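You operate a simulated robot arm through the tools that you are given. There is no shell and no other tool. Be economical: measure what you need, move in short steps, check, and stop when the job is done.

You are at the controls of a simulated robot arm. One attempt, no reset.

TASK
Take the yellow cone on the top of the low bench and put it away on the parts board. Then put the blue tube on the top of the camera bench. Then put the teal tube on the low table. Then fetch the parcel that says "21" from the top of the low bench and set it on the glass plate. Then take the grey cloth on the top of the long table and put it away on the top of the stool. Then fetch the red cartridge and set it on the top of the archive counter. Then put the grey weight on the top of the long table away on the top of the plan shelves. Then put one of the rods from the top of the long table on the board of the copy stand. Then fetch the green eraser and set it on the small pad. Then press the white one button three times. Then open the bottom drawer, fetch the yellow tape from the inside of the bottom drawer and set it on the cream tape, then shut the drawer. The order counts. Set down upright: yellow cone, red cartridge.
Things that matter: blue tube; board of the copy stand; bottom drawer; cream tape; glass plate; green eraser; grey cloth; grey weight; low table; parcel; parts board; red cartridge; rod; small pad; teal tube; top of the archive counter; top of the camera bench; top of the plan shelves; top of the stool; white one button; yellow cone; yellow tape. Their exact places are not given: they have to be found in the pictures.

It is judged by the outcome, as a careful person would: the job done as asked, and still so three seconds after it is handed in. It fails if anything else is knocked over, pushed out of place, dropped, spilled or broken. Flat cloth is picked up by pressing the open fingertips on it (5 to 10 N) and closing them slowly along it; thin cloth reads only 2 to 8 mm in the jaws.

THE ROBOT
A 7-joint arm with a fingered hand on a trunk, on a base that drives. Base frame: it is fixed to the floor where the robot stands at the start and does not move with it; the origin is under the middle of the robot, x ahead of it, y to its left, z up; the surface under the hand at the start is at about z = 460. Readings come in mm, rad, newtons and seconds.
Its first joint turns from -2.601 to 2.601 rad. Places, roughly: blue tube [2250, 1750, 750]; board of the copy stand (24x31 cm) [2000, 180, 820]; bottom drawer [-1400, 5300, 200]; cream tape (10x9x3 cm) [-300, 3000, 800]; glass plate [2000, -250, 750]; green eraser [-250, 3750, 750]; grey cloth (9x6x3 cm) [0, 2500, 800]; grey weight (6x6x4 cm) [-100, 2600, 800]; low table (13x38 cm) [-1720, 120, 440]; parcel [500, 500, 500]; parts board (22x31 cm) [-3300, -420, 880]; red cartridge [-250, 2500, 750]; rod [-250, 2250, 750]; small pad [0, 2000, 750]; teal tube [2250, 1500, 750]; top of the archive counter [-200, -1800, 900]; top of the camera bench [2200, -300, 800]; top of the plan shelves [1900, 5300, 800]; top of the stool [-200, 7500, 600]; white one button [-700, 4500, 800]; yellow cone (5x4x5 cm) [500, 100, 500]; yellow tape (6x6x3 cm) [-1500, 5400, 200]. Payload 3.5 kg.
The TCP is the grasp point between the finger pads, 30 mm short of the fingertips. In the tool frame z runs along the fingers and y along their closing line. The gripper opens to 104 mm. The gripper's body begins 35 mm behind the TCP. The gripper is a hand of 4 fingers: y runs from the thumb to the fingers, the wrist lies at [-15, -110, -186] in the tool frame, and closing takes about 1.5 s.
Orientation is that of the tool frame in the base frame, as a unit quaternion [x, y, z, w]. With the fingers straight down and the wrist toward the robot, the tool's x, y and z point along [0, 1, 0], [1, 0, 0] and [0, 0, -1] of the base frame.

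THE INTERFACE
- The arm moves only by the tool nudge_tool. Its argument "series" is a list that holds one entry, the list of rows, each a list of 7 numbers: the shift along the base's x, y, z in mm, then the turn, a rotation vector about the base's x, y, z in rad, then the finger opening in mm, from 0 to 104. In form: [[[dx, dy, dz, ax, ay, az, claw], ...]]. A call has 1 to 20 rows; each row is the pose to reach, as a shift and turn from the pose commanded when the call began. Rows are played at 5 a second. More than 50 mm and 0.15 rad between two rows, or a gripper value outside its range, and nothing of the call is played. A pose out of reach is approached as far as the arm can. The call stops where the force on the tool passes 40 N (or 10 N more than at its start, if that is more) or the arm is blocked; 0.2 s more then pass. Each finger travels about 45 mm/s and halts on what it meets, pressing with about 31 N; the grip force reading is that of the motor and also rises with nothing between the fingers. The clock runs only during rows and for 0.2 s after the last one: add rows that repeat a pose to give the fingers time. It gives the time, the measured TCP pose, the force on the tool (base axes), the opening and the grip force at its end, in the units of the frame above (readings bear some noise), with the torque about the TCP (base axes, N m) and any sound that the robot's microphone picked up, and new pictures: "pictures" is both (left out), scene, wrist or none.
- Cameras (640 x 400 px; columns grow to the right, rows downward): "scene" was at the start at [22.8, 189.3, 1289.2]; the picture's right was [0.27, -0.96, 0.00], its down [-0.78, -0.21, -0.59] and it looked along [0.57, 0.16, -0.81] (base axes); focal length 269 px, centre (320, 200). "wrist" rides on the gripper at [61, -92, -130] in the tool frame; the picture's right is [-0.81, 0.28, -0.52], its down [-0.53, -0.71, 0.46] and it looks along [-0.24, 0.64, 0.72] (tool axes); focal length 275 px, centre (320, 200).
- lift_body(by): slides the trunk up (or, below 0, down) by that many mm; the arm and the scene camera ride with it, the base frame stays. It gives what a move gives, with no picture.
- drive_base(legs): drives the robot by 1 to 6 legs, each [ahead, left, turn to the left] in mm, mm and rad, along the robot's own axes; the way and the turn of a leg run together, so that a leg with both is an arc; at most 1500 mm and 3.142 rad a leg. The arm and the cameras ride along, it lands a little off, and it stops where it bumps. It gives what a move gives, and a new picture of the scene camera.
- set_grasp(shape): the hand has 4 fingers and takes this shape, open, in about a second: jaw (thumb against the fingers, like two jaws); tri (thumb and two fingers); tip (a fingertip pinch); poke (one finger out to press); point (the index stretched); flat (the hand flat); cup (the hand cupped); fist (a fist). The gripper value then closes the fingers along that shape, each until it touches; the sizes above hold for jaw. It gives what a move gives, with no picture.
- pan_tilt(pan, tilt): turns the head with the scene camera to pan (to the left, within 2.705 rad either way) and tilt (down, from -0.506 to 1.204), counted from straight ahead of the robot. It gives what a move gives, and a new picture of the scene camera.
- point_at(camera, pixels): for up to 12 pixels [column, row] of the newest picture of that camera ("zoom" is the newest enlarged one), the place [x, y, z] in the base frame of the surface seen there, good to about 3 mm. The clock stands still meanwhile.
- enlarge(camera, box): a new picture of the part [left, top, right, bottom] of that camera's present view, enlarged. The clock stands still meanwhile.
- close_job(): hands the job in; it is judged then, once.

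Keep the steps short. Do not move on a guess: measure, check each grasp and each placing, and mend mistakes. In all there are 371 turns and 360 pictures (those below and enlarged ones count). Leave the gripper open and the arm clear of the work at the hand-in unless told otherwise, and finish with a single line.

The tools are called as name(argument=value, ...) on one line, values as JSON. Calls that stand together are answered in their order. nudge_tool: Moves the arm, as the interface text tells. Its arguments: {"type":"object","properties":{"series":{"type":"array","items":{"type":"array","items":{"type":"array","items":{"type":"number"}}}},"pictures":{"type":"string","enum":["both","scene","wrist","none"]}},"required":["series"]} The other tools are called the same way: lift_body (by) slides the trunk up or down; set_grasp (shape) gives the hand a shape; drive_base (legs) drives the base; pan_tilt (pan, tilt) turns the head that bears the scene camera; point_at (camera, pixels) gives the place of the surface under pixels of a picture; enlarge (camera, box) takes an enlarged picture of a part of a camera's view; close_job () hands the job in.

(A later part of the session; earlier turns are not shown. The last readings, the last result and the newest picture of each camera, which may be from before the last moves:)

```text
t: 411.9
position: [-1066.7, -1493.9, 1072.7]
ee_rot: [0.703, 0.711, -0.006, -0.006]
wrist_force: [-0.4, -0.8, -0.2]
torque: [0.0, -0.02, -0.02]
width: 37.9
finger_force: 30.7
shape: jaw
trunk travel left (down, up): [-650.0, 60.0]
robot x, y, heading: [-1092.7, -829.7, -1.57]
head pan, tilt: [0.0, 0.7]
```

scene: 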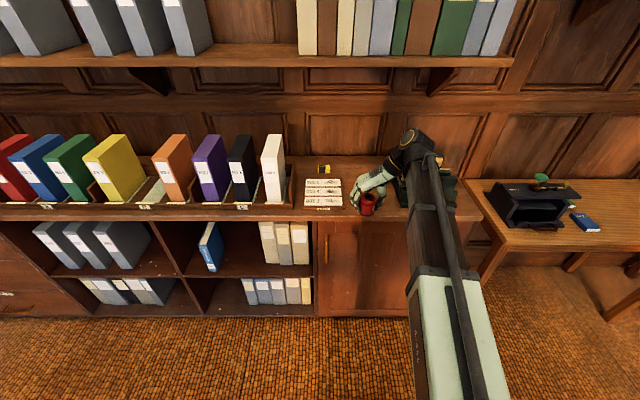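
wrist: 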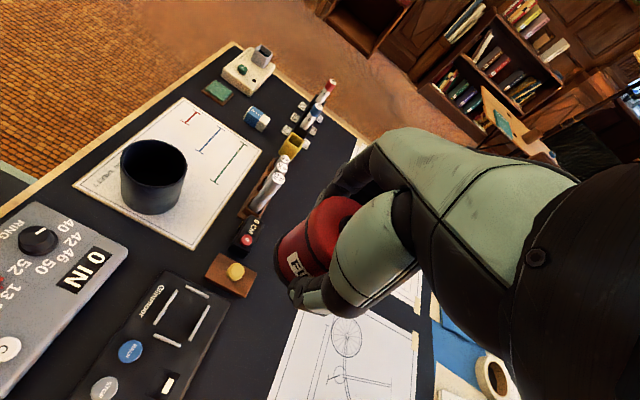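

nudge_tool(series=[[[0, 0, 0, 0, 0, 0, 20]]], pictures="wrist")

enlarge(camera="scene", box=[290, 120, 490, 240])

point_at(camera="scene", pixels=[[342, 182], [343, 206], [350, 180], [385, 212], [400, 185], [455, 180], [455, 205], [445, 215]])

```text
t: 412.2
position: [-1066.2, -1495.0, 1071.9]
ee_rot: [0.704, 0.71, -0.006, -0.006]
wrist_force: [-0.1, -1.2, -1.2]
torque: [0.02, 0.01, -0.02]
width: 37.7
finger_force: 30.5
shape: jaw
trunk travel left (down, up): [-650.0, 60.0]
robot x, y, heading: [-1091.7, -834.3, -1.569]
head pan, tilt: [0.0, 0.7]
```

wrist: 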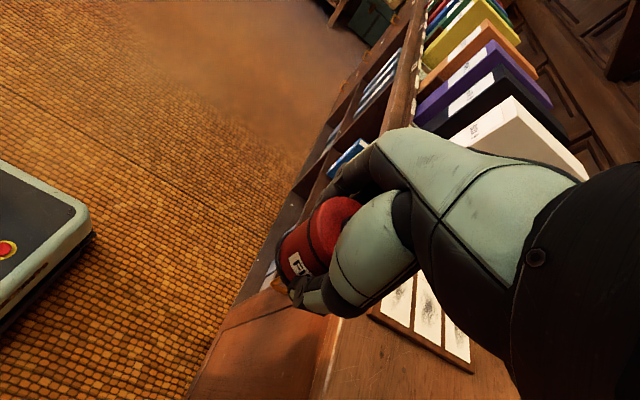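

```text
3.20 times, centred on (390, 180) of scene
```

zoom: 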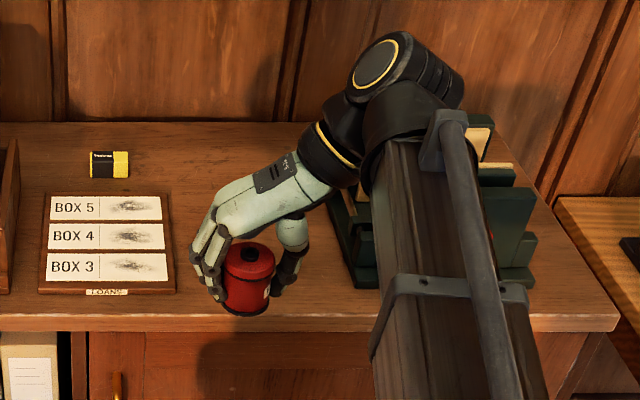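

```text
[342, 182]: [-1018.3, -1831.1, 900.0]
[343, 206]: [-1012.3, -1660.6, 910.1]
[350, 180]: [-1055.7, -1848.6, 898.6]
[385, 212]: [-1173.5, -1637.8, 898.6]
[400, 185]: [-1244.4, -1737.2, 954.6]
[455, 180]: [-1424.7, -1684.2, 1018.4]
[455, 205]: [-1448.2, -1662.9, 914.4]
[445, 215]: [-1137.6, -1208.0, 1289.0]
```

I turn the tool 90° back so the wrist points toward the robot; slimmer between tiles and box.

nudge_tool(series=[[[-2, 0, 0, 0, 0, -0.14, 20], [-4, 0, 0, 0, 0, -0.28, 20], [-6, 0, 0, 0, 0, -0.42, 20], [-8, 0, 0, 0, 0, -0.56, 20], [-10, 0, 0, 0, 0, -0.7, 20], [-12, -10, 0, 0, 0, -0.84, 20], [-14, -30, 0, 0, 0, -0.98, 20], [-16, -60, 0, 0, 0, -1.12, 20], [-18, -90, 0, 0, 0, -1.26, 20], [-20, -120, 0, 0, 0, -1.4, 20], [-22, -150, 0, 0, 0, -1.5, 20], [-24, -195, 0, 0, 0, -1.565, 20], [-24, -195, 0, 0, 0, -1.565, 20]]])

```text
t: 415.1
position: [-1090.6, -1688.8, 1072.4]
ee_rot: [1.0, 0.007, -0.001, -0.007]
wrist_force: [-0.1, 1.1, -0.2]
torque: [0.02, 0.01, 0.04]
width: 38.0
finger_force: 30.7
shape: jaw
trunk travel left (down, up): [-650.0, 60.0]
robot x, y, heading: [-1093.1, -829.7, -1.564]
head pan, tilt: [0.0, 0.7]
```

scene: 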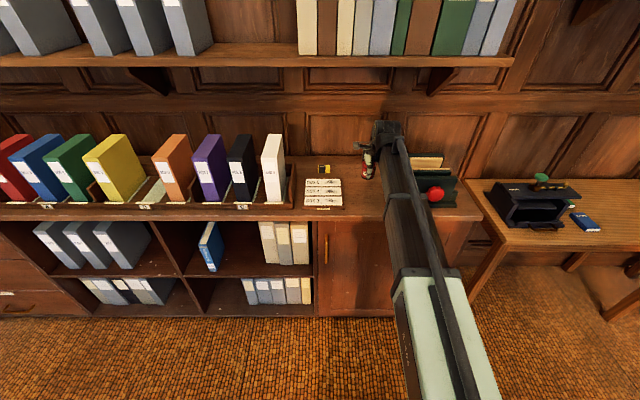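
wrist: 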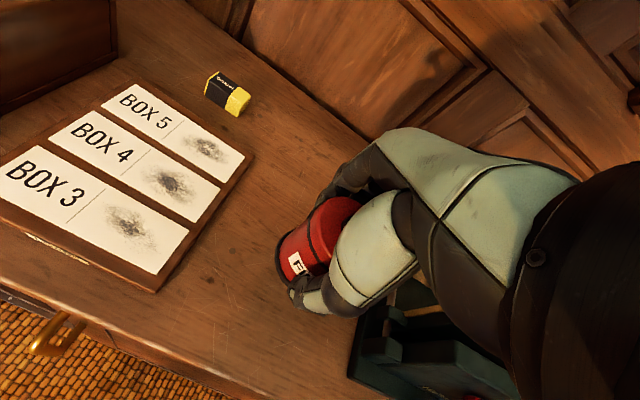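

Now lower to z≈941.

nudge_tool(series=[[[0, 0, -45, 0, 0, 0, 20], [0, 0, -85, 0, 0, 0, 20], [0, 0, -115, 0, 0, 0, 20], [0, 0, -128, 0, 0, 0, 20], [0, 0, -131, 0, 0, 0, 20], [0, 0, -131, 0, 0, 0, 20]]], pictures="wrist")

nudge_tool(series=[[[0, 0, -2, 0, 0, 0, 20], [0, 0, -4, 0, 0, 0, 20], [0, 0, -4, 0, 0, 0, 20]]], pictures="none")

```text
t: 416.4
position: [-1090.5, -1688.7, 941.4]
ee_rot: [1.0, 0.008, -0.002, -0.007]
wrist_force: [-0.2, 0.4, -0.3]
torque: [0.03, 0.0, -0.02]
width: 37.7
finger_force: 31.1
shape: jaw
trunk travel left (down, up): [-650.0, 60.0]
robot x, y, heading: [-1089.9, -828.3, -1.569]
head pan, tilt: [0.0, 0.7]
```

wrist: 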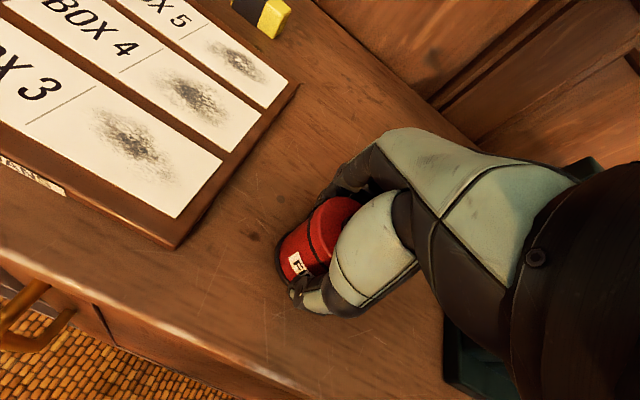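

```text
t: 417.2
position: [-1089.2, -1688.5, 937.8]
ee_rot: [1.0, 0.009, 0.0, -0.007]
wrist_force: [0.2, 0.2, 3.7]
torque: [-0.08, 0.03, 0.0]
width: 38.1
finger_force: 31.6
shape: jaw
trunk travel left (down, up): [-650.0, 60.0]
robot x, y, heading: [-1089.3, -829.3, -1.568]
head pan, tilt: [0.0, 0.7]
```

Light contact. Lower 1 mm more and open, then rise.

nudge_tool(series=[[[0, 0, -1, 0, 0, 0, 25], [0, 0, -1, 0, 0, 0, 38], [0, 0, -1, 0, 0, 0, 45], [0, 0, -1, 0, 0, 0, 55], [0, 0, -1, 0, 0, 0, 70], [0, 0, -1, 0, 0, 0, 85], [0, 0, -1, 0, 0, 0, 85], [0, 0, 15, 0, 0, 0, 85], [0, 0, 45, 0, 0, 0, 85], [0, 0, 90, 0, 0, 0, 85], [0, 0, 135, 0, 0, 0, 85]]])

```text
t: 419.6
position: [-1090.4, -1686.5, 1070.2]
ee_rot: [1.0, 0.008, -0.001, -0.008]
wrist_force: [0.6, 0.2, -0.1]
torque: [0.04, 0.0, -0.01]
width: 84.7
finger_force: 0.1
shape: jaw
trunk travel left (down, up): [-650.0, 60.0]
robot x, y, heading: [-1090.5, -832.0, -1.563]
head pan, tilt: [0.0, 0.7]
```

scene: 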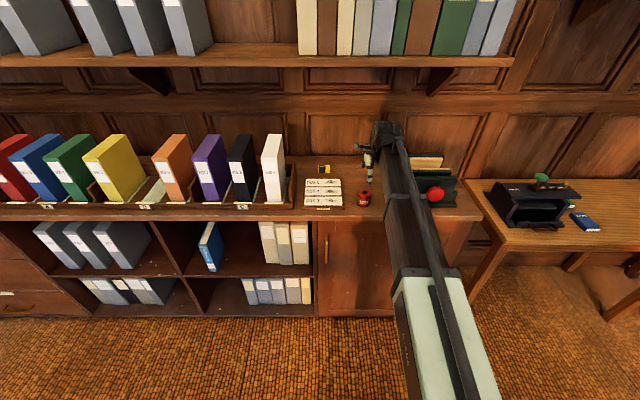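
wrist: 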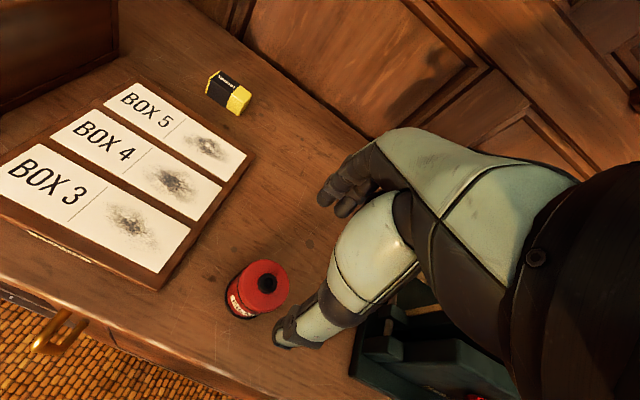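

Cartridge stands upright. Next the grey weight. Retract, drive back to the long table.

drive_base(legs=[[-150, 0, 0]])

nudge_tool(series=[[[0, 48, 0, 0, 0, 0, 104], [0, 96, 0, 0, 0, 0, 104], [0, 144, 0, 0, 0, 0, 104], [0, 192, 0, 0, 0, 0, 104]]], pictures="none")

drive_base(legs=[[0, 860, 0], [0, 0, 3.138], [1100, 0, 0], [950, 0, 0]])

pan_tilt(pan=0, tilt=0.7)

```text
t: 421.0
position: [-1089.6, -1541.8, 1071.1]
ee_rot: [1.0, 0.007, -0.001, -0.007]
wrist_force: [-0.2, 0.2, 0.2]
torque: [-0.03, 0.01, 0.02]
width: 84.8
finger_force: 0.0
shape: jaw
trunk travel left (down, up): [-650.0, 60.0]
robot x, y, heading: [-1089.9, -686.4, -1.566]
head pan, tilt: [0.0, 0.7]
```

scene: 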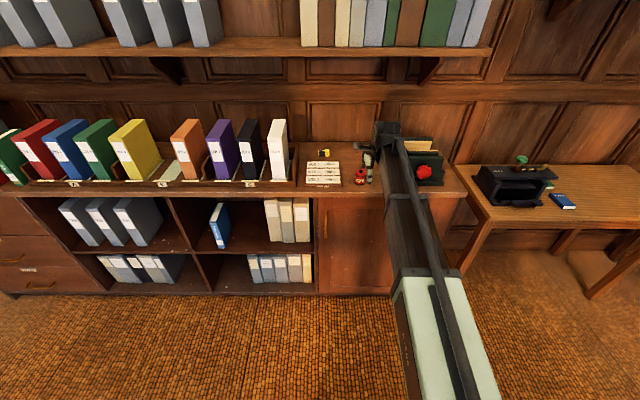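

```text
t: 422.0
position: [-1086.2, -1350.6, 1071.0]
ee_rot: [1.0, 0.008, -0.001, -0.008]
wrist_force: [-0.8, 0.7, 0.2]
torque: [-0.03, 0.02, 0.02]
width: 103.8
finger_force: 0.1
shape: jaw
trunk travel left (down, up): [-650.0, 60.0]
robot x, y, heading: [-1093.5, -690.1, -1.57]
head pan, tilt: [0.0, 0.7]
```

```text
t: 443.9
position: [-345.4, 2060.8, 1069.8]
ee_rot: [-0.031, 0.999, -0.008, 0.001]
wrist_force: [0.3, -0.3, 1.3]
torque: [0.03, 0.02, 0.0]
width: 103.6
finger_force: 0.0
shape: jaw
trunk travel left (down, up): [-650.0, 60.0]
robot x, y, heading: [-309.9, 1394.6, 1.62]
head pan, tilt: [0.0, 0.7]
```

scene: 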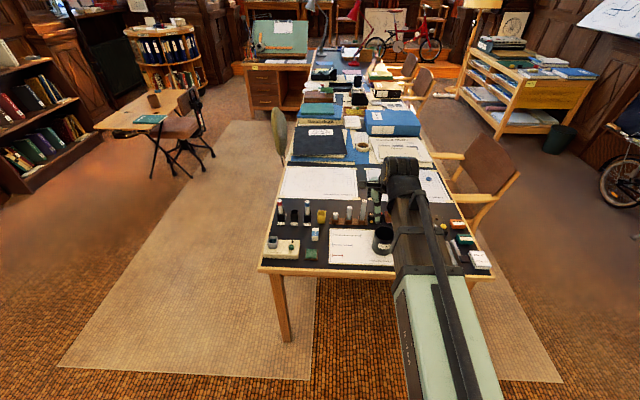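

```text
t: 444.5
position: [-345.6, 2060.8, 1069.6]
ee_rot: [-0.03, 1.0, -0.007, 0.001]
wrist_force: [0.0, 0.8, 0.0]
torque: [0.01, 0.0, 0.03]
width: 103.8
finger_force: 0.1
shape: jaw
trunk travel left (down, up): [-650.0, 60.0]
robot x, y, heading: [-312.9, 1392.0, 1.62]
head pan, tilt: [0.0, 0.7]
```

scene: 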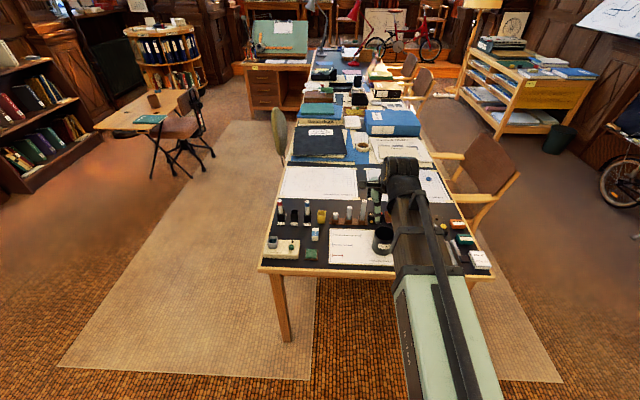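

Correct heading, right 240, forward 290.

drive_base(legs=[[0, 0, -0.049], [0, -240, 0], [290, 0, 0]])

nudge_tool(series=[[[0, 0, 0, 0, 0, 0, 104]]], pictures="wrist")

```text
t: 448.3
position: [-77.3, 2356.5, 1069.6]
ee_rot: [-0.008, 1.0, -0.008, 0.0]
wrist_force: [-0.4, -0.5, 1.5]
torque: [0.0, -0.01, 0.0]
width: 103.5
finger_force: 0.1
shape: jaw
trunk travel left (down, up): [-650.0, 60.0]
robot x, y, heading: [-76.9, 1692.7, 1.574]
head pan, tilt: [0.0, 0.7]
```

scene: 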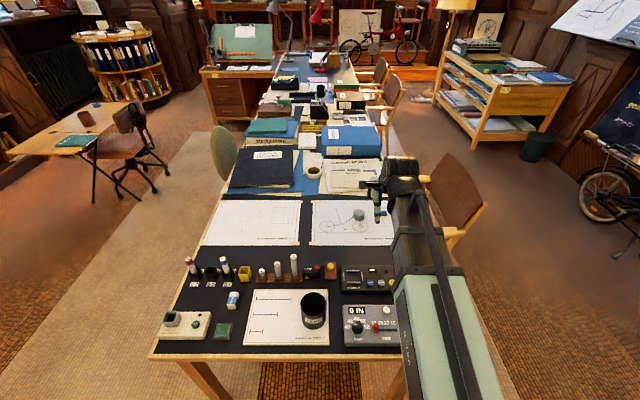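

```text
t: 448.7
position: [-77.4, 2355.4, 1069.0]
ee_rot: [-0.007, 1.0, -0.007, 0.001]
wrist_force: [0.0, -0.2, -0.2]
torque: [0.02, -0.02, -0.03]
width: 104.0
finger_force: 0.1
shape: jaw
trunk travel left (down, up): [-650.0, 60.0]
robot x, y, heading: [-74.0, 1689.9, 1.574]
head pan, tilt: [0.0, 0.7]
```

wrist: 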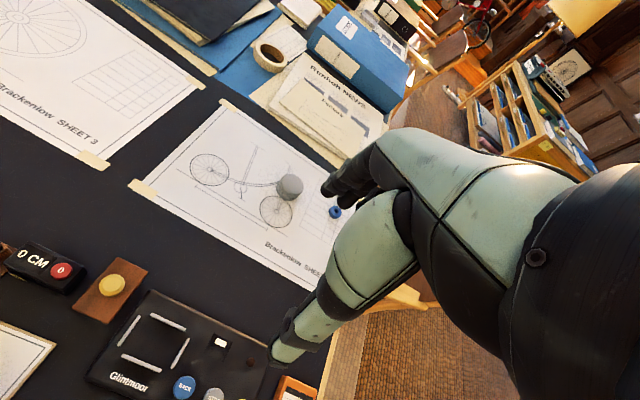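

point_at(camera="wrist", pixels=[[289, 184], [280, 181], [299, 186], [289, 177], [288, 198]])

nudge_tool(series=[[[1, 36, -22, 0, 0, 0, 104], [2, 72, -44, 0, 0, 0, 104], [3, 108, -66, 0, 0, 0, 104], [4, 144, -88, 0, 0, 0, 104], [5, 180, -110, 0, 0, 0, 104], [6, 216, -132, 0, 0, 0, 104], [7, 252, -154, 0, 0, 0, 104], [7, 274, -180, 0, 0, 0, 104], [7, 274, -209, 0, 0, 0, 104], [7, 274, -209, 0, 0, 0, 104]]], pictures="wrist")

```text
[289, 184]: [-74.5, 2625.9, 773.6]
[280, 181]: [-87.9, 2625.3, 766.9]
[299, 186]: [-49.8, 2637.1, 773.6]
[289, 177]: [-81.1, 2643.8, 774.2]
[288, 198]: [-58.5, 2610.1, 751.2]
```

```text
t: 450.9
position: [-69.2, 2629.8, 861.4]
ee_rot: [-0.007, 1.0, -0.008, 0.001]
wrist_force: [0.1, -0.8, 0.1]
torque: [0.0, 0.02, -0.02]
width: 103.8
finger_force: 0.1
shape: jaw
trunk travel left (down, up): [-650.0, 60.0]
robot x, y, heading: [-74.2, 1689.1, 1.577]
head pan, tilt: [0.0, 0.7]
```

wrist: 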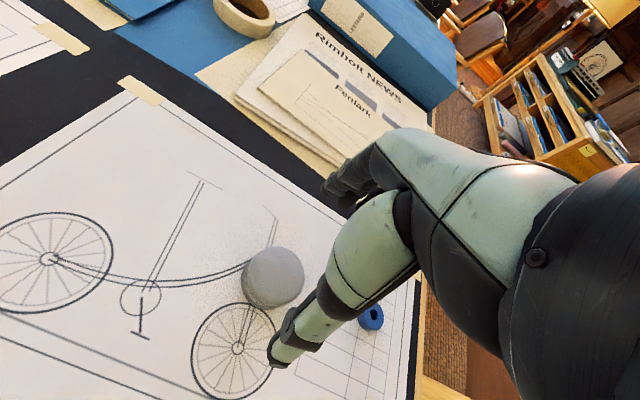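

Aligned. Descend to z≈772, then close.

nudge_tool(series=[[[-2, 2, -35, 0, 0, 0, 104], [-2, 2, -65, 0, 0, 0, 104], [-2, 2, -82, 0, 0, 0, 104], [-2, 2, -89, 0, 0, 0, 104], [-2, 2, -89, 0, 0, 0, 104], [-2, 2, -89, 0, 0, 0, 75], [-2, 2, -89, 0, 0, 0, 50], [-2, 2, -89, 0, 0, 0, 30], [-2, 2, -89, 0, 0, 0, 30], [-2, 2, -89, 0, 0, 0, 30], [-2, 2, -89, 0, 0, 0, 30]]], pictures="wrist")

```text
t: 453.3
position: [-74.2, 2632.1, 772.5]
ee_rot: [-0.008, 1.0, -0.008, 0.001]
wrist_force: [-1.2, -0.2, 0.1]
torque: [0.0, 0.02, 0.01]
width: 43.0
finger_force: 30.9
shape: jaw
trunk travel left (down, up): [-650.0, 60.0]
robot x, y, heading: [-71.9, 1686.5, 1.577]
head pan, tilt: [0.0, 0.7]
```

wrist: 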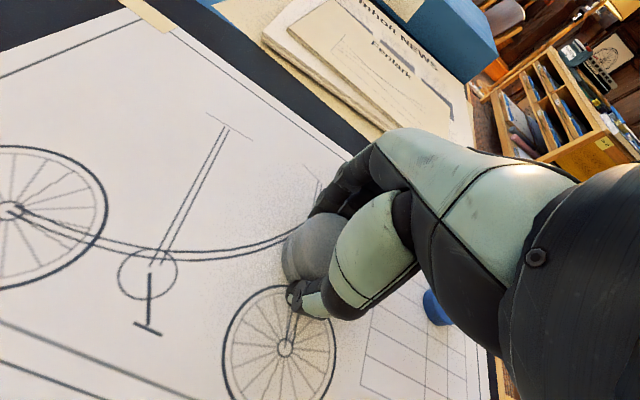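

Gripped (43 mm). Lift and retract.

nudge_tool(series=[[[0, 0, 10, 0, 0, 0, 30], [0, 0, 40, 0, 0, 0, 30], [0, 0, 85, 0, 0, 0, 30], [0, 0, 130, 0, 0, 0, 30], [0, 0, 175, 0, 0, 0, 30], [0, -30, 210, 0, 0, 0, 30], [0, -65, 240, 0, 0, 0, 30], [0, -105, 265, 0, 0, 0, 30], [0, -150, 280, 0, 0, 0, 30], [0, -195, 290, 0, 0, 0, 30], [0, -240, 300, 0, 0, 0, 30]]], pictures="wrist")

```text
t: 455.7
position: [-71.0, 2390.9, 1072.5]
ee_rot: [-0.007, 1.0, -0.007, 0.0]
wrist_force: [0.6, 0.2, -4.0]
torque: [-0.03, 0.02, 0.04]
width: 42.9
finger_force: 30.7
shape: jaw
trunk travel left (down, up): [-650.0, 60.0]
robot x, y, heading: [-74.0, 1689.8, 1.579]
head pan, tilt: [0.0, 0.7]
```

wrist: 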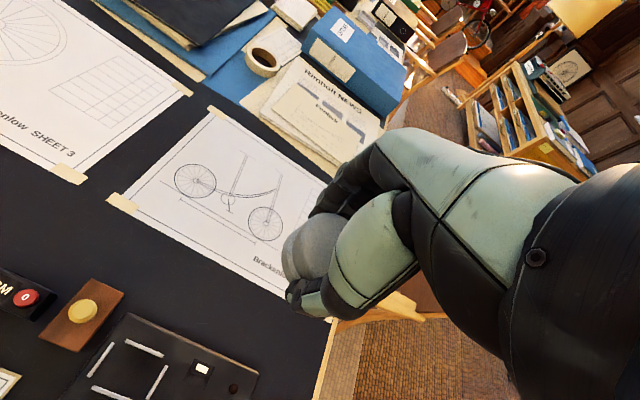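

Held (4 N). Back off and drive to the corridor, then north to the plan shelves.

drive_base(legs=[[-300, 0, -0.008], [0, -1060, 0], [1400, 0, 0]])

drive_base(legs=[[0, 0, 0], [1400, 0, 0]])

pan_tilt(pan=-0.5, tilt=0.55)

```text
t: 469.4
position: [1050.0, 3495.4, 1073.4]
ee_rot: [0.014, 1.0, -0.008, 0.001]
wrist_force: [0.3, -0.4, -5.0]
torque: [0.01, 0.0, 0.01]
width: 42.8
finger_force: 30.9
shape: jaw
trunk travel left (down, up): [-650.0, 60.0]
robot x, y, heading: [1021.7, 2794.6, 1.53]
head pan, tilt: [0.0, 0.7]
```

scene: 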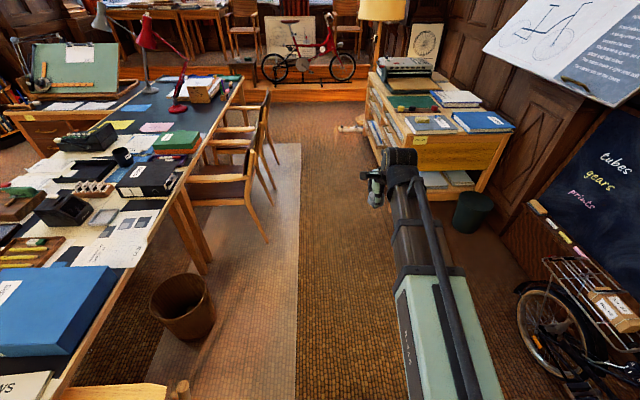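

```text
t: 476.7
position: [1061.1, 4893.0, 1072.2]
ee_rot: [-0.002, 1.0, -0.007, 0.001]
wrist_force: [0.1, 0.4, -5.4]
torque: [-0.04, 0.02, 0.0]
width: 43.0
finger_force: 30.9
shape: jaw
trunk travel left (down, up): [-650.0, 60.0]
robot x, y, heading: [1050.0, 4188.7, 1.563]
head pan, tilt: [0.0, 0.7]
```

scene: 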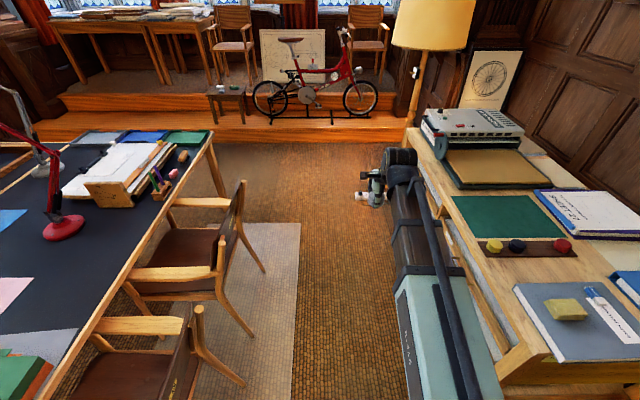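

```text
t: 477.6
position: [1061.0, 4894.4, 1072.5]
ee_rot: [-0.002, 1.0, -0.008, 0.001]
wrist_force: [1.0, 0.0, -4.2]
torque: [-0.02, 0.05, 0.02]
width: 43.1
finger_force: 30.3
shape: jaw
trunk travel left (down, up): [-650.0, 60.0]
robot x, y, heading: [1049.0, 4188.2, 1.56]
head pan, tilt: [-0.499, 0.55]
```

scene: 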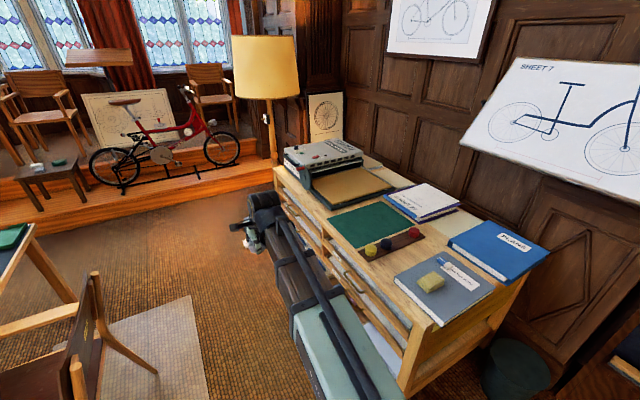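

Measure the shelf top and find bare wood.

enlarge(camera="scene", box=[270, 130, 550, 330])

point_at(camera="scene", pixels=[[440, 322], [275, 170], [440, 238], [455, 225], [465, 220], [380, 260], [350, 233], [395, 185], [372, 162], [490, 285], [395, 270], [430, 248]])

```text
2.00 times, centred on (410, 230) of scene
```

zoom: 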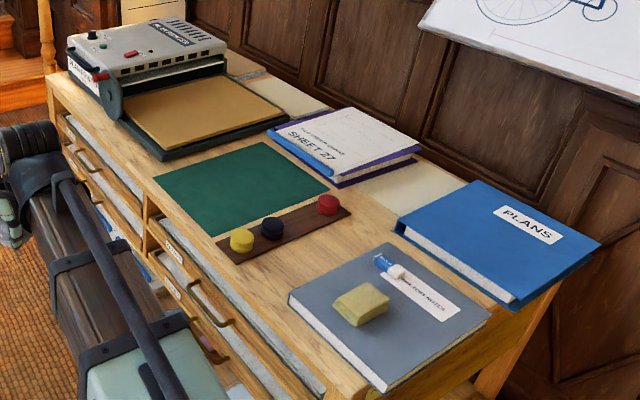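

```text
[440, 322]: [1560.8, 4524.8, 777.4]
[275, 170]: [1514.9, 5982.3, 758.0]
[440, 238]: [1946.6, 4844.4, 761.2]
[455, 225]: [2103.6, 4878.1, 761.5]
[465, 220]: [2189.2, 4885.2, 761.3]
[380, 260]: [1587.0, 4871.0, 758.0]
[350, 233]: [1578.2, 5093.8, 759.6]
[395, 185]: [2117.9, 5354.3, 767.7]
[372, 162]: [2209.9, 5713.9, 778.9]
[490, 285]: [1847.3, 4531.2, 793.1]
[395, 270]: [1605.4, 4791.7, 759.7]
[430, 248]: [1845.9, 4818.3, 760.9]
```

point_at(camera="zoom", pixels=[[235, 263], [218, 242], [350, 215], [290, 298], [385, 243], [300, 260], [340, 248], [270, 275], [240, 290], [395, 230], [410, 180], [380, 215]])

```text
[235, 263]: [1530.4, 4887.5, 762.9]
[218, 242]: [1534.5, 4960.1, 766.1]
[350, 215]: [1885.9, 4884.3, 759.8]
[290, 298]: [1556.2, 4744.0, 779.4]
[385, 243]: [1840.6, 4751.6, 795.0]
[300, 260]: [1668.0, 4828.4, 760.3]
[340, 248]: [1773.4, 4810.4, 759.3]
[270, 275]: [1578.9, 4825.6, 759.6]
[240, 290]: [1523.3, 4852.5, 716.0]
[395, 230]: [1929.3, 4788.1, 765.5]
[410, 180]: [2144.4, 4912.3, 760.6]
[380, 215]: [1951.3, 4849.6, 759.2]
```

Bare band at y 4750–4885; I'll set it at (1680,4818). Drive to (980,4818) and turn east.

drive_base(legs=[[630, 70, 0], [0, 0, -1.56]])

pan_tilt(pan=0.0, tilt=0.8)

nudge_tool(series=[[[0, 0, 0, 0, 0, 0, 30]]], pictures="wrist")

```text
t: 484.9
position: [1686.2, 4828.3, 1071.7]
ee_rot: [0.698, 0.716, -0.006, -0.005]
wrist_force: [0.0, -0.1, -4.6]
torque: [0.03, 0.0, 0.02]
width: 42.5
finger_force: 31.3
shape: jaw
trunk travel left (down, up): [-650.0, 60.0]
robot x, y, heading: [985.0, 4823.6, 0.014]
head pan, tilt: [-0.499, 0.55]
```

scene: 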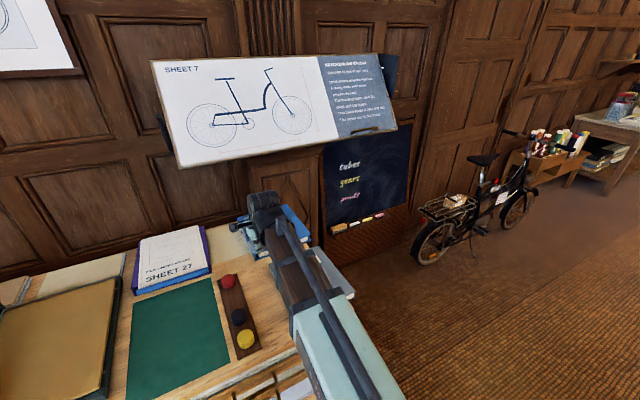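

```text
t: 485.8
position: [1685.5, 4828.2, 1072.9]
ee_rot: [0.697, 0.717, -0.006, -0.005]
wrist_force: [0.8, -0.1, -5.0]
torque: [0.04, 0.0, 0.0]
width: 42.2
finger_force: 31.1
shape: jaw
trunk travel left (down, up): [-650.0, 60.0]
robot x, y, heading: [984.6, 4819.3, 0.019]
head pan, tilt: [0.0, 0.799]
```

scene: 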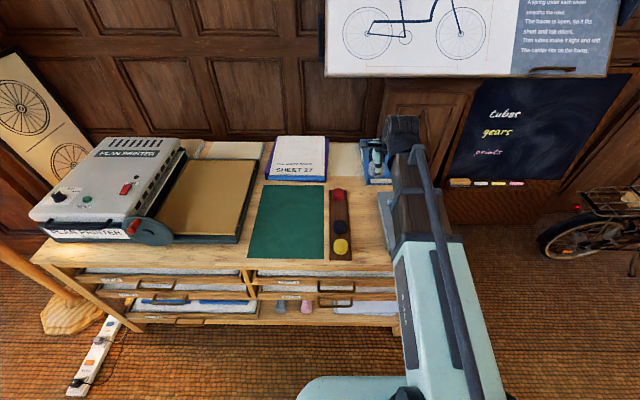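

```text
t: 486.2
position: [1685.6, 4828.4, 1072.2]
ee_rot: [0.697, 0.717, -0.007, -0.005]
wrist_force: [-0.3, 0.1, -5.0]
torque: [0.06, 0.02, 0.01]
width: 42.6
finger_force: 30.8
shape: jaw
trunk travel left (down, up): [-650.0, 60.0]
robot x, y, heading: [984.6, 4820.7, 0.019]
head pan, tilt: [0.0, 0.799]
```

wrist: 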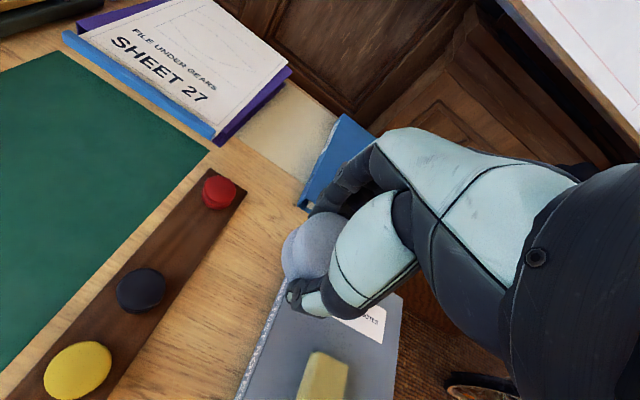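

I shift -10 mm in y and lower to z≈800, then look.

nudge_tool(series=[[[0, -5, -45, 0, 0, 0, 30], [0, -9, -90, 0, 0, 0, 30], [0, -9, -135, 0, 0, 0, 30], [0, -9, -180, 0, 0, 0, 30], [0, -9, -220, 0, 0, 0, 30], [0, -9, -255, 0, 0, 0, 30], [0, -9, -268, 0, 0, 0, 30], [0, -9, -268, 0, 0, 0, 30]]])

```text
t: 488.0
position: [1684.8, 4820.9, 804.8]
ee_rot: [0.697, 0.717, -0.006, -0.004]
wrist_force: [0.3, 0.7, -5.3]
torque: [0.02, -0.02, -0.01]
width: 42.4
finger_force: 31.3
shape: jaw
trunk travel left (down, up): [-650.0, 60.0]
robot x, y, heading: [986.3, 4824.5, 0.023]
head pan, tilt: [0.0, 0.799]
```

scene: 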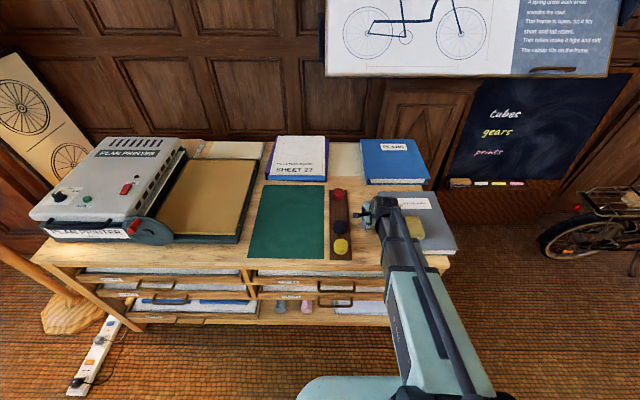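
wrist: 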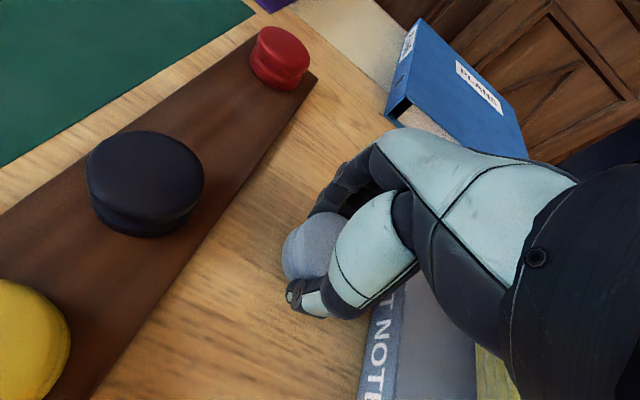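

Clear of tray and book. Lower to contact.

nudge_tool(series=[[[0, 0, -6, 0, 0, 0, 30], [0, 0, -10, 0, 0, 0, 30], [0, 0, -12, 0, 0, 0, 30], [0, 0, -12, 0, 0, 0, 30]]], pictures="none")

```text
t: 489.0
position: [1686.6, 4820.1, 792.5]
ee_rot: [0.697, 0.717, -0.006, -0.004]
wrist_force: [1.1, 2.1, 5.1]
torque: [0.01, -0.16, 0.05]
width: 42.3
finger_force: 31.0
shape: jaw
trunk travel left (down, up): [-650.0, 60.0]
robot x, y, heading: [980.5, 4821.5, 0.015]
head pan, tilt: [0.0, 0.799]
```

Contact (10 N change). Open and rise.

nudge_tool(series=[[[0, 0, 0, 0, 0, 0, 40], [0, 0, 0, 0, 0, 0, 52], [0, 0, 0, 0, 0, 0, 65], [0, 0, 0, 0, 0, 0, 80], [0, 0, 0, 0, 0, 0, 80], [0, 0, 15, 0, 0, 0, 80], [0, 0, 45, 0, 0, 0, 80], [0, 0, 90, 0, 0, 0, 80], [0, 0, 135, 0, 0, 0, 80], [0, 0, 180, 0, 0, 0, 80], [0, 0, 225, 0, 0, 0, 80], [0, 0, 270, 0, 0, 0, 80]]])

```text
t: 491.6
position: [1684.1, 4817.5, 1062.8]
ee_rot: [0.697, 0.717, -0.006, -0.005]
wrist_force: [0.2, 0.3, 0.5]
torque: [0.01, 0.0, 0.01]
width: 79.9
finger_force: 0.1
shape: jaw
trunk travel left (down, up): [-650.0, 60.0]
robot x, y, heading: [981.7, 4823.8, 0.019]
head pan, tilt: [0.0, 0.799]
```

scene: 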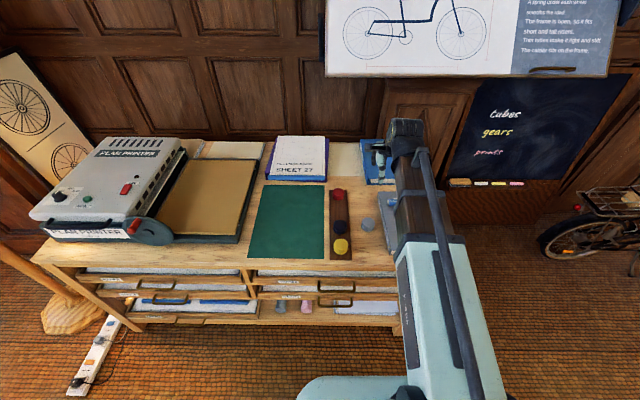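
wrist: 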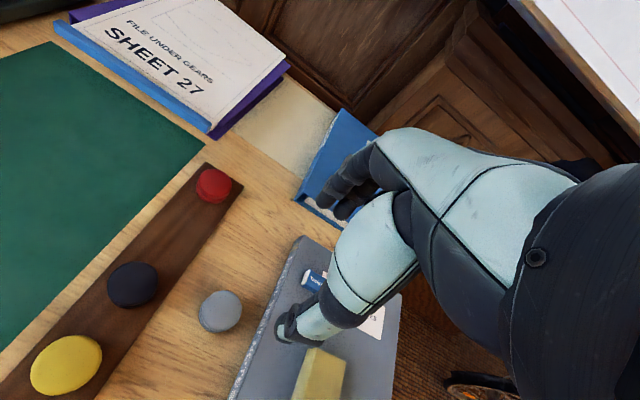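

Weight rests on the shelf top. Next: a rod. Turn north, reverse down the corridor to the table end.

drive_base(legs=[[0, 0, 1.552], [-1400, 0, 0]])

drive_base(legs=[[0, 0, 0], [-1400, 0, 0]])

```text
t: 502.3
position: [1001.9, 4140.6, 1063.9]
ee_rot: [0.006, 1.0, -0.009, 0.001]
wrist_force: [-0.3, -0.4, 0.2]
torque: [0.0, -0.04, -0.03]
width: 79.7
finger_force: 0.0
shape: jaw
trunk travel left (down, up): [-650.0, 60.0]
robot x, y, heading: [967.1, 3439.4, 1.546]
head pan, tilt: [0.0, 0.799]
```

scene: 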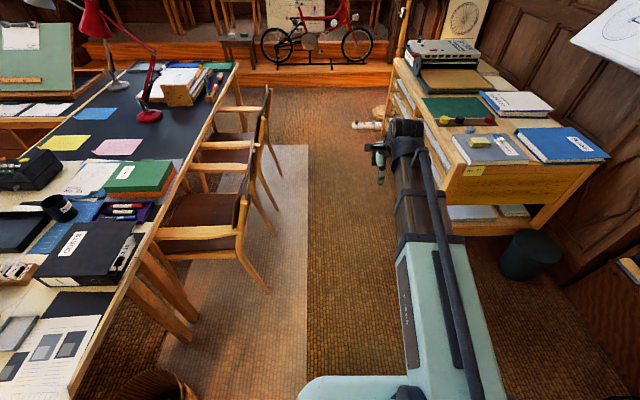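

```text
t: 509.6
position: [969.8, 2738.3, 1062.2]
ee_rot: [0.007, 1.0, -0.008, 0.001]
wrist_force: [-0.2, 1.0, 0.0]
torque: [0.0, 0.01, 0.02]
width: 79.4
finger_force: 0.1
shape: jaw
trunk travel left (down, up): [-650.0, 60.0]
robot x, y, heading: [939.5, 2038.4, 1.553]
head pan, tilt: [0.0, 0.799]
```

scene: 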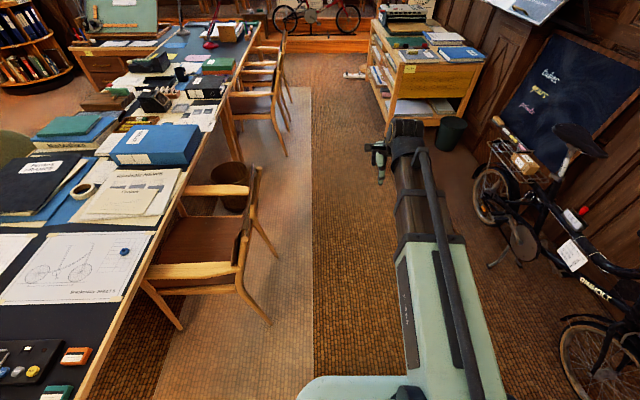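

Back 580, left 1330 to stand before the rods.

drive_base(legs=[[-580, 0, 0.018], [0, 1330, 0], [60, 0, 0]])

pan_tilt(pan=0.0, tilt=0.8)

nudge_tool(series=[[[0, 0, 0, 0, 0, 0, 80]]], pictures="wrist")

```text
t: 519.7
position: [-391.5, 2219.4, 1063.6]
ee_rot: [-0.008, 1.0, -0.008, 0.0]
wrist_force: [-0.1, -0.2, 0.6]
torque: [-0.01, 0.01, 0.0]
width: 80.0
finger_force: 0.0
shape: jaw
trunk travel left (down, up): [-650.0, 60.0]
robot x, y, heading: [-398.2, 1513.8, 1.575]
head pan, tilt: [0.0, 0.799]
```

scene: 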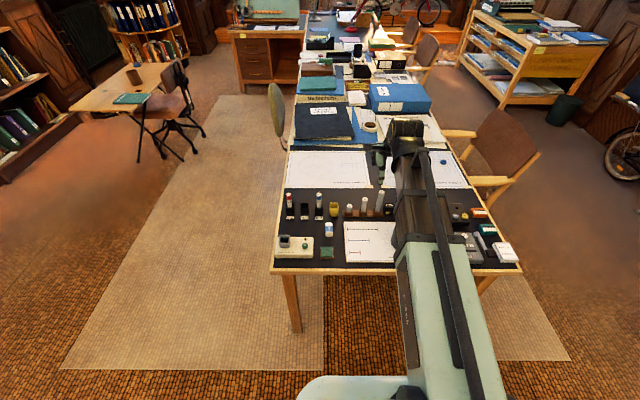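

```text
t: 520.3
position: [-390.3, 2217.9, 1062.5]
ee_rot: [-0.009, 1.0, -0.008, 0.001]
wrist_force: [0.0, 0.2, 0.6]
torque: [-0.01, 0.0, -0.02]
width: 79.6
finger_force: 0.1
shape: jaw
trunk travel left (down, up): [-650.0, 60.0]
robot x, y, heading: [-403.1, 1517.7, 1.575]
head pan, tilt: [0.0, 0.799]
```

scene: 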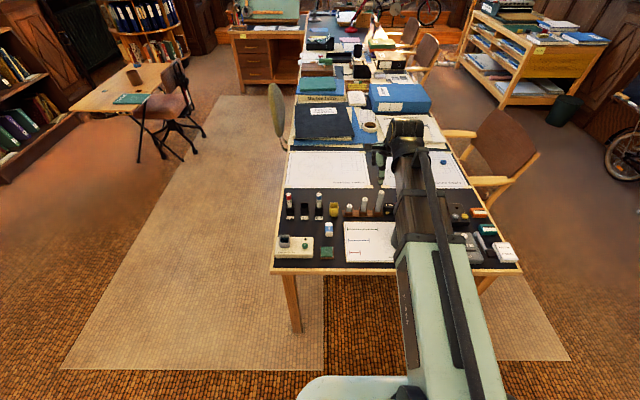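

```text
t: 520.7
position: [-390.5, 2218.1, 1062.3]
ee_rot: [-0.01, 1.0, -0.008, 0.001]
wrist_force: [-0.2, 0.2, 0.2]
torque: [0.0, 0.02, -0.01]
width: 79.9
finger_force: 0.0
shape: jaw
trunk travel left (down, up): [-650.0, 60.0]
robot x, y, heading: [-399.8, 1514.9, 1.582]
head pan, tilt: [0.0, 0.799]
```

wrist: 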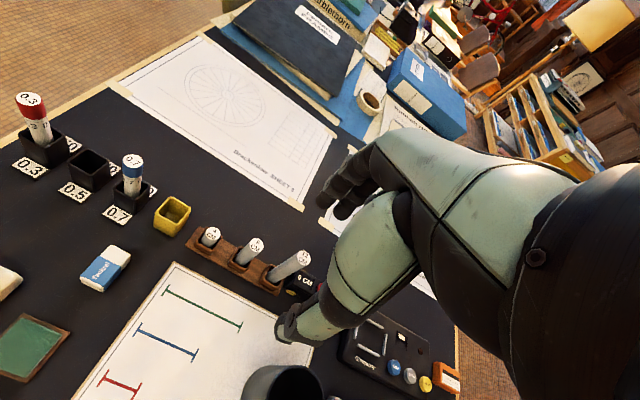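

I enlarge the rods in the wrist view and measure.

enlarge(camera="wrist", box=[170, 210, 330, 310])

point_at(camera="zoom", pixels=[[162, 98], [150, 150], [345, 145], [290, 200], [540, 190], [420, 265], [270, 225], [230, 190], [100, 140], [420, 290], [335, 180], [480, 230]])

```text
4.00 times, centred on (250, 260) of wrist
```

zoom: 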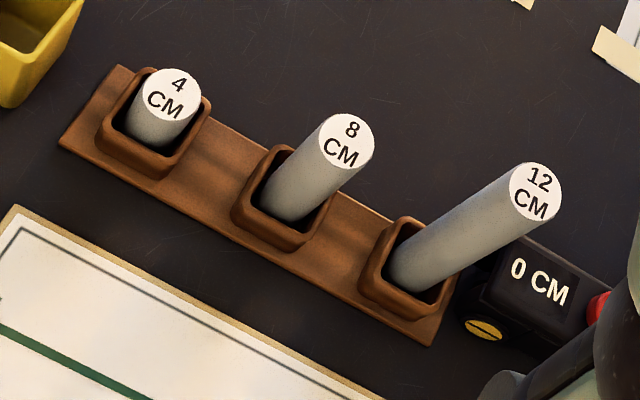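

```text
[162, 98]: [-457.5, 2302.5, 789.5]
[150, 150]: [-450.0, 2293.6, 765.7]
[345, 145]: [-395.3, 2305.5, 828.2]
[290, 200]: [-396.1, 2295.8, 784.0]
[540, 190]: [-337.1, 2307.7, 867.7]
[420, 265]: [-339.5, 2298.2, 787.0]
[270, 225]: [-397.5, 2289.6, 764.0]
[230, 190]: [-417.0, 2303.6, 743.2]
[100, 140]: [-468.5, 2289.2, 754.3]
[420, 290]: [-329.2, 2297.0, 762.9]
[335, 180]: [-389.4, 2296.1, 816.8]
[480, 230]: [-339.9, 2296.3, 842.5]
```

The rods are 4, 8 and 12 cm; I consider the 8 cm one. Check neighbours: yellow cup and clearances.

point_at(camera="zoom", pixels=[[80, 8], [10, 105], [45, 80], [125, 70], [210, 105], [60, 150], [365, 205], [440, 225], [375, 150], [318, 140], [515, 190], [565, 195]])

```text
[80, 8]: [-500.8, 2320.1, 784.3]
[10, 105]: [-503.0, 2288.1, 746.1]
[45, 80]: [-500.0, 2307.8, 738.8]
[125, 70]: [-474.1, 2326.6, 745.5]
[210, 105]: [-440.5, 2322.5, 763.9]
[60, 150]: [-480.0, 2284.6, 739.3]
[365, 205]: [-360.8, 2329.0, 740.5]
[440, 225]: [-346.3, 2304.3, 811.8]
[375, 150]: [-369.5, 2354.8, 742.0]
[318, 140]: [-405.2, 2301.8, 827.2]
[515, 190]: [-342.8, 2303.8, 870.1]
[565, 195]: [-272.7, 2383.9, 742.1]
```

8 cm rod: centre (-396,2301), top 829. Closing along y keeps fingers clear of the neighbours. I move above, to z 900.

nudge_tool(series=[[[-1, 18, -35, 0, 0, 0, 70], [-2, 36, -70, 0, 0, 0, 64], [-4, 54, -105, 0, 0, 0, 60], [-5, 72, -135, 0, 0, 0, 60], [-6, 83, -160, 0, 0, 0, 60], [-6, 83, -160, 0, 0, 0, 60]]], pictures="wrist")

point_at(camera="wrist", pixels=[[275, 275], [260, 290], [290, 260]])

```text
t: 522.1
position: [-399.0, 2300.7, 903.1]
ee_rot: [-0.009, 1.0, -0.008, 0.001]
wrist_force: [0.9, -0.5, 0.1]
torque: [-0.03, 0.01, -0.03]
width: 60.4
finger_force: 0.0
shape: jaw
trunk travel left (down, up): [-650.0, 60.0]
robot x, y, heading: [-400.1, 1514.1, 1.58]
head pan, tilt: [0.0, 0.799]
```

wrist: 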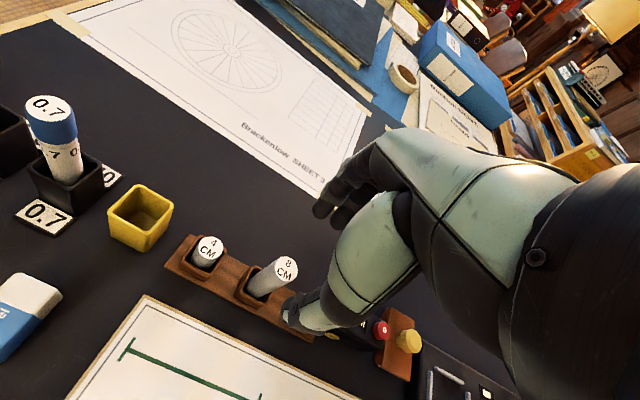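

```text
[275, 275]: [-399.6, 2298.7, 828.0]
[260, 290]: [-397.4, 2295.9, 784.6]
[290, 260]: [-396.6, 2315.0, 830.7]
```

Rod top centre ≈(-396,2304). Descend to z 803.

nudge_tool(series=[[[3, 3, -30, 0, 0, 0, 60], [3, 3, -60, 0, 0, 0, 60], [3, 3, -85, 0, 0, 0, 60], [3, 3, -100, 0, 0, 0, 60], [3, 3, -100, 0, 0, 0, 60]]])

```text
t: 523.3
position: [-393.4, 2304.2, 803.9]
ee_rot: [-0.009, 1.0, -0.008, 0.001]
wrist_force: [-0.4, 0.5, 0.1]
torque: [0.0, -0.02, 0.02]
width: 60.3
finger_force: 0.1
shape: jaw
trunk travel left (down, up): [-650.0, 60.0]
robot x, y, heading: [-399.0, 1518.1, 1.58]
head pan, tilt: [0.0, 0.799]
```

scene: 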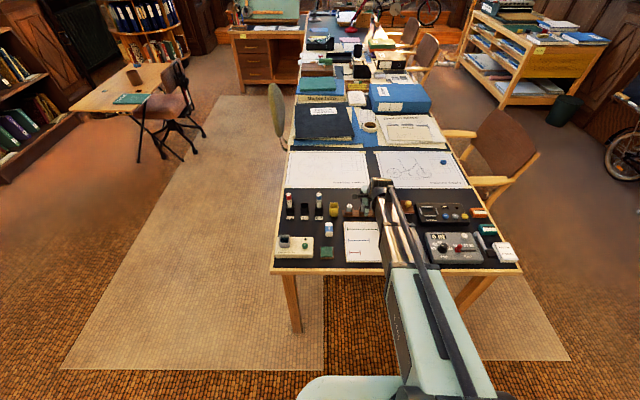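
wrist: 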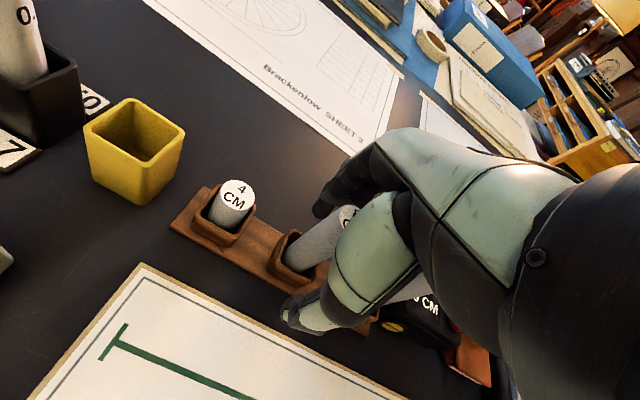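

Fingers straddle the 8 cm rod; no contact. Close.

nudge_tool(series=[[[0, 0, 0, 0, 0, 0, 45], [0, 0, 0, 0, 0, 0, 30], [0, 0, 0, 0, 0, 0, 15], [0, 0, 0, 0, 0, 0, 5], [0, 0, 0, 0, 0, 0, 5], [0, 0, 0, 0, 0, 0, 5], [0, 0, 0, 0, 0, 0, 5], [0, 0, 0, 0, 0, 0, 5]]], pictures="wrist")

```text
t: 525.1
position: [-392.8, 2303.0, 803.5]
ee_rot: [-0.009, 1.0, -0.009, 0.001]
wrist_force: [0.3, 0.1, 1.3]
torque: [0.03, -0.01, -0.01]
width: 12.0
finger_force: 31.1
shape: jaw
trunk travel left (down, up): [-650.0, 60.0]
robot x, y, heading: [-402.3, 1517.4, 1.578]
head pan, tilt: [0.0, 0.799]
```

wrist: 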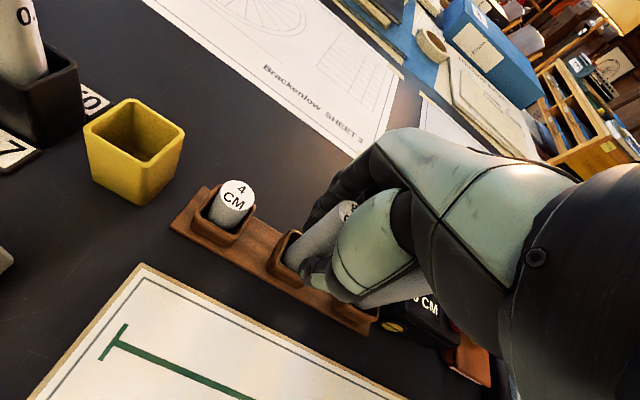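

Gripped (12 mm reading). Lift slowly and verify.

nudge_tool(series=[[[0, 0, 8, 0, 0, 0, 5], [0, 0, 20, 0, 0, 0, 5], [0, 0, 40, 0, 0, 0, 5], [0, 0, 70, 0, 0, 0, 5], [0, 0, 110, 0, 0, 0, 5], [0, 0, 155, 0, 0, 0, 5], [0, 0, 200, 0, 0, 0, 5], [0, 0, 245, 0, 0, 0, 5]]])

```text
t: 526.9
position: [-395.3, 2305.1, 1046.7]
ee_rot: [-0.009, 1.0, -0.008, 0.001]
wrist_force: [-0.5, -0.5, -0.1]
torque: [-0.02, 0.03, 0.02]
width: 12.0
finger_force: 30.7
shape: jaw
trunk travel left (down, up): [-650.0, 60.0]
robot x, y, heading: [-402.7, 1514.9, 1.579]
head pan, tilt: [0.0, 0.799]
```

scene: 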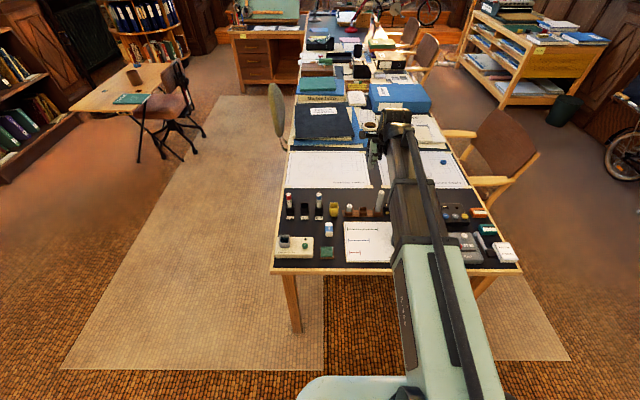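
wrist: 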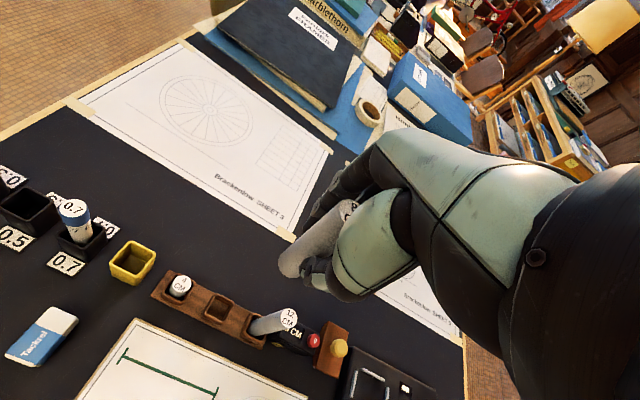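

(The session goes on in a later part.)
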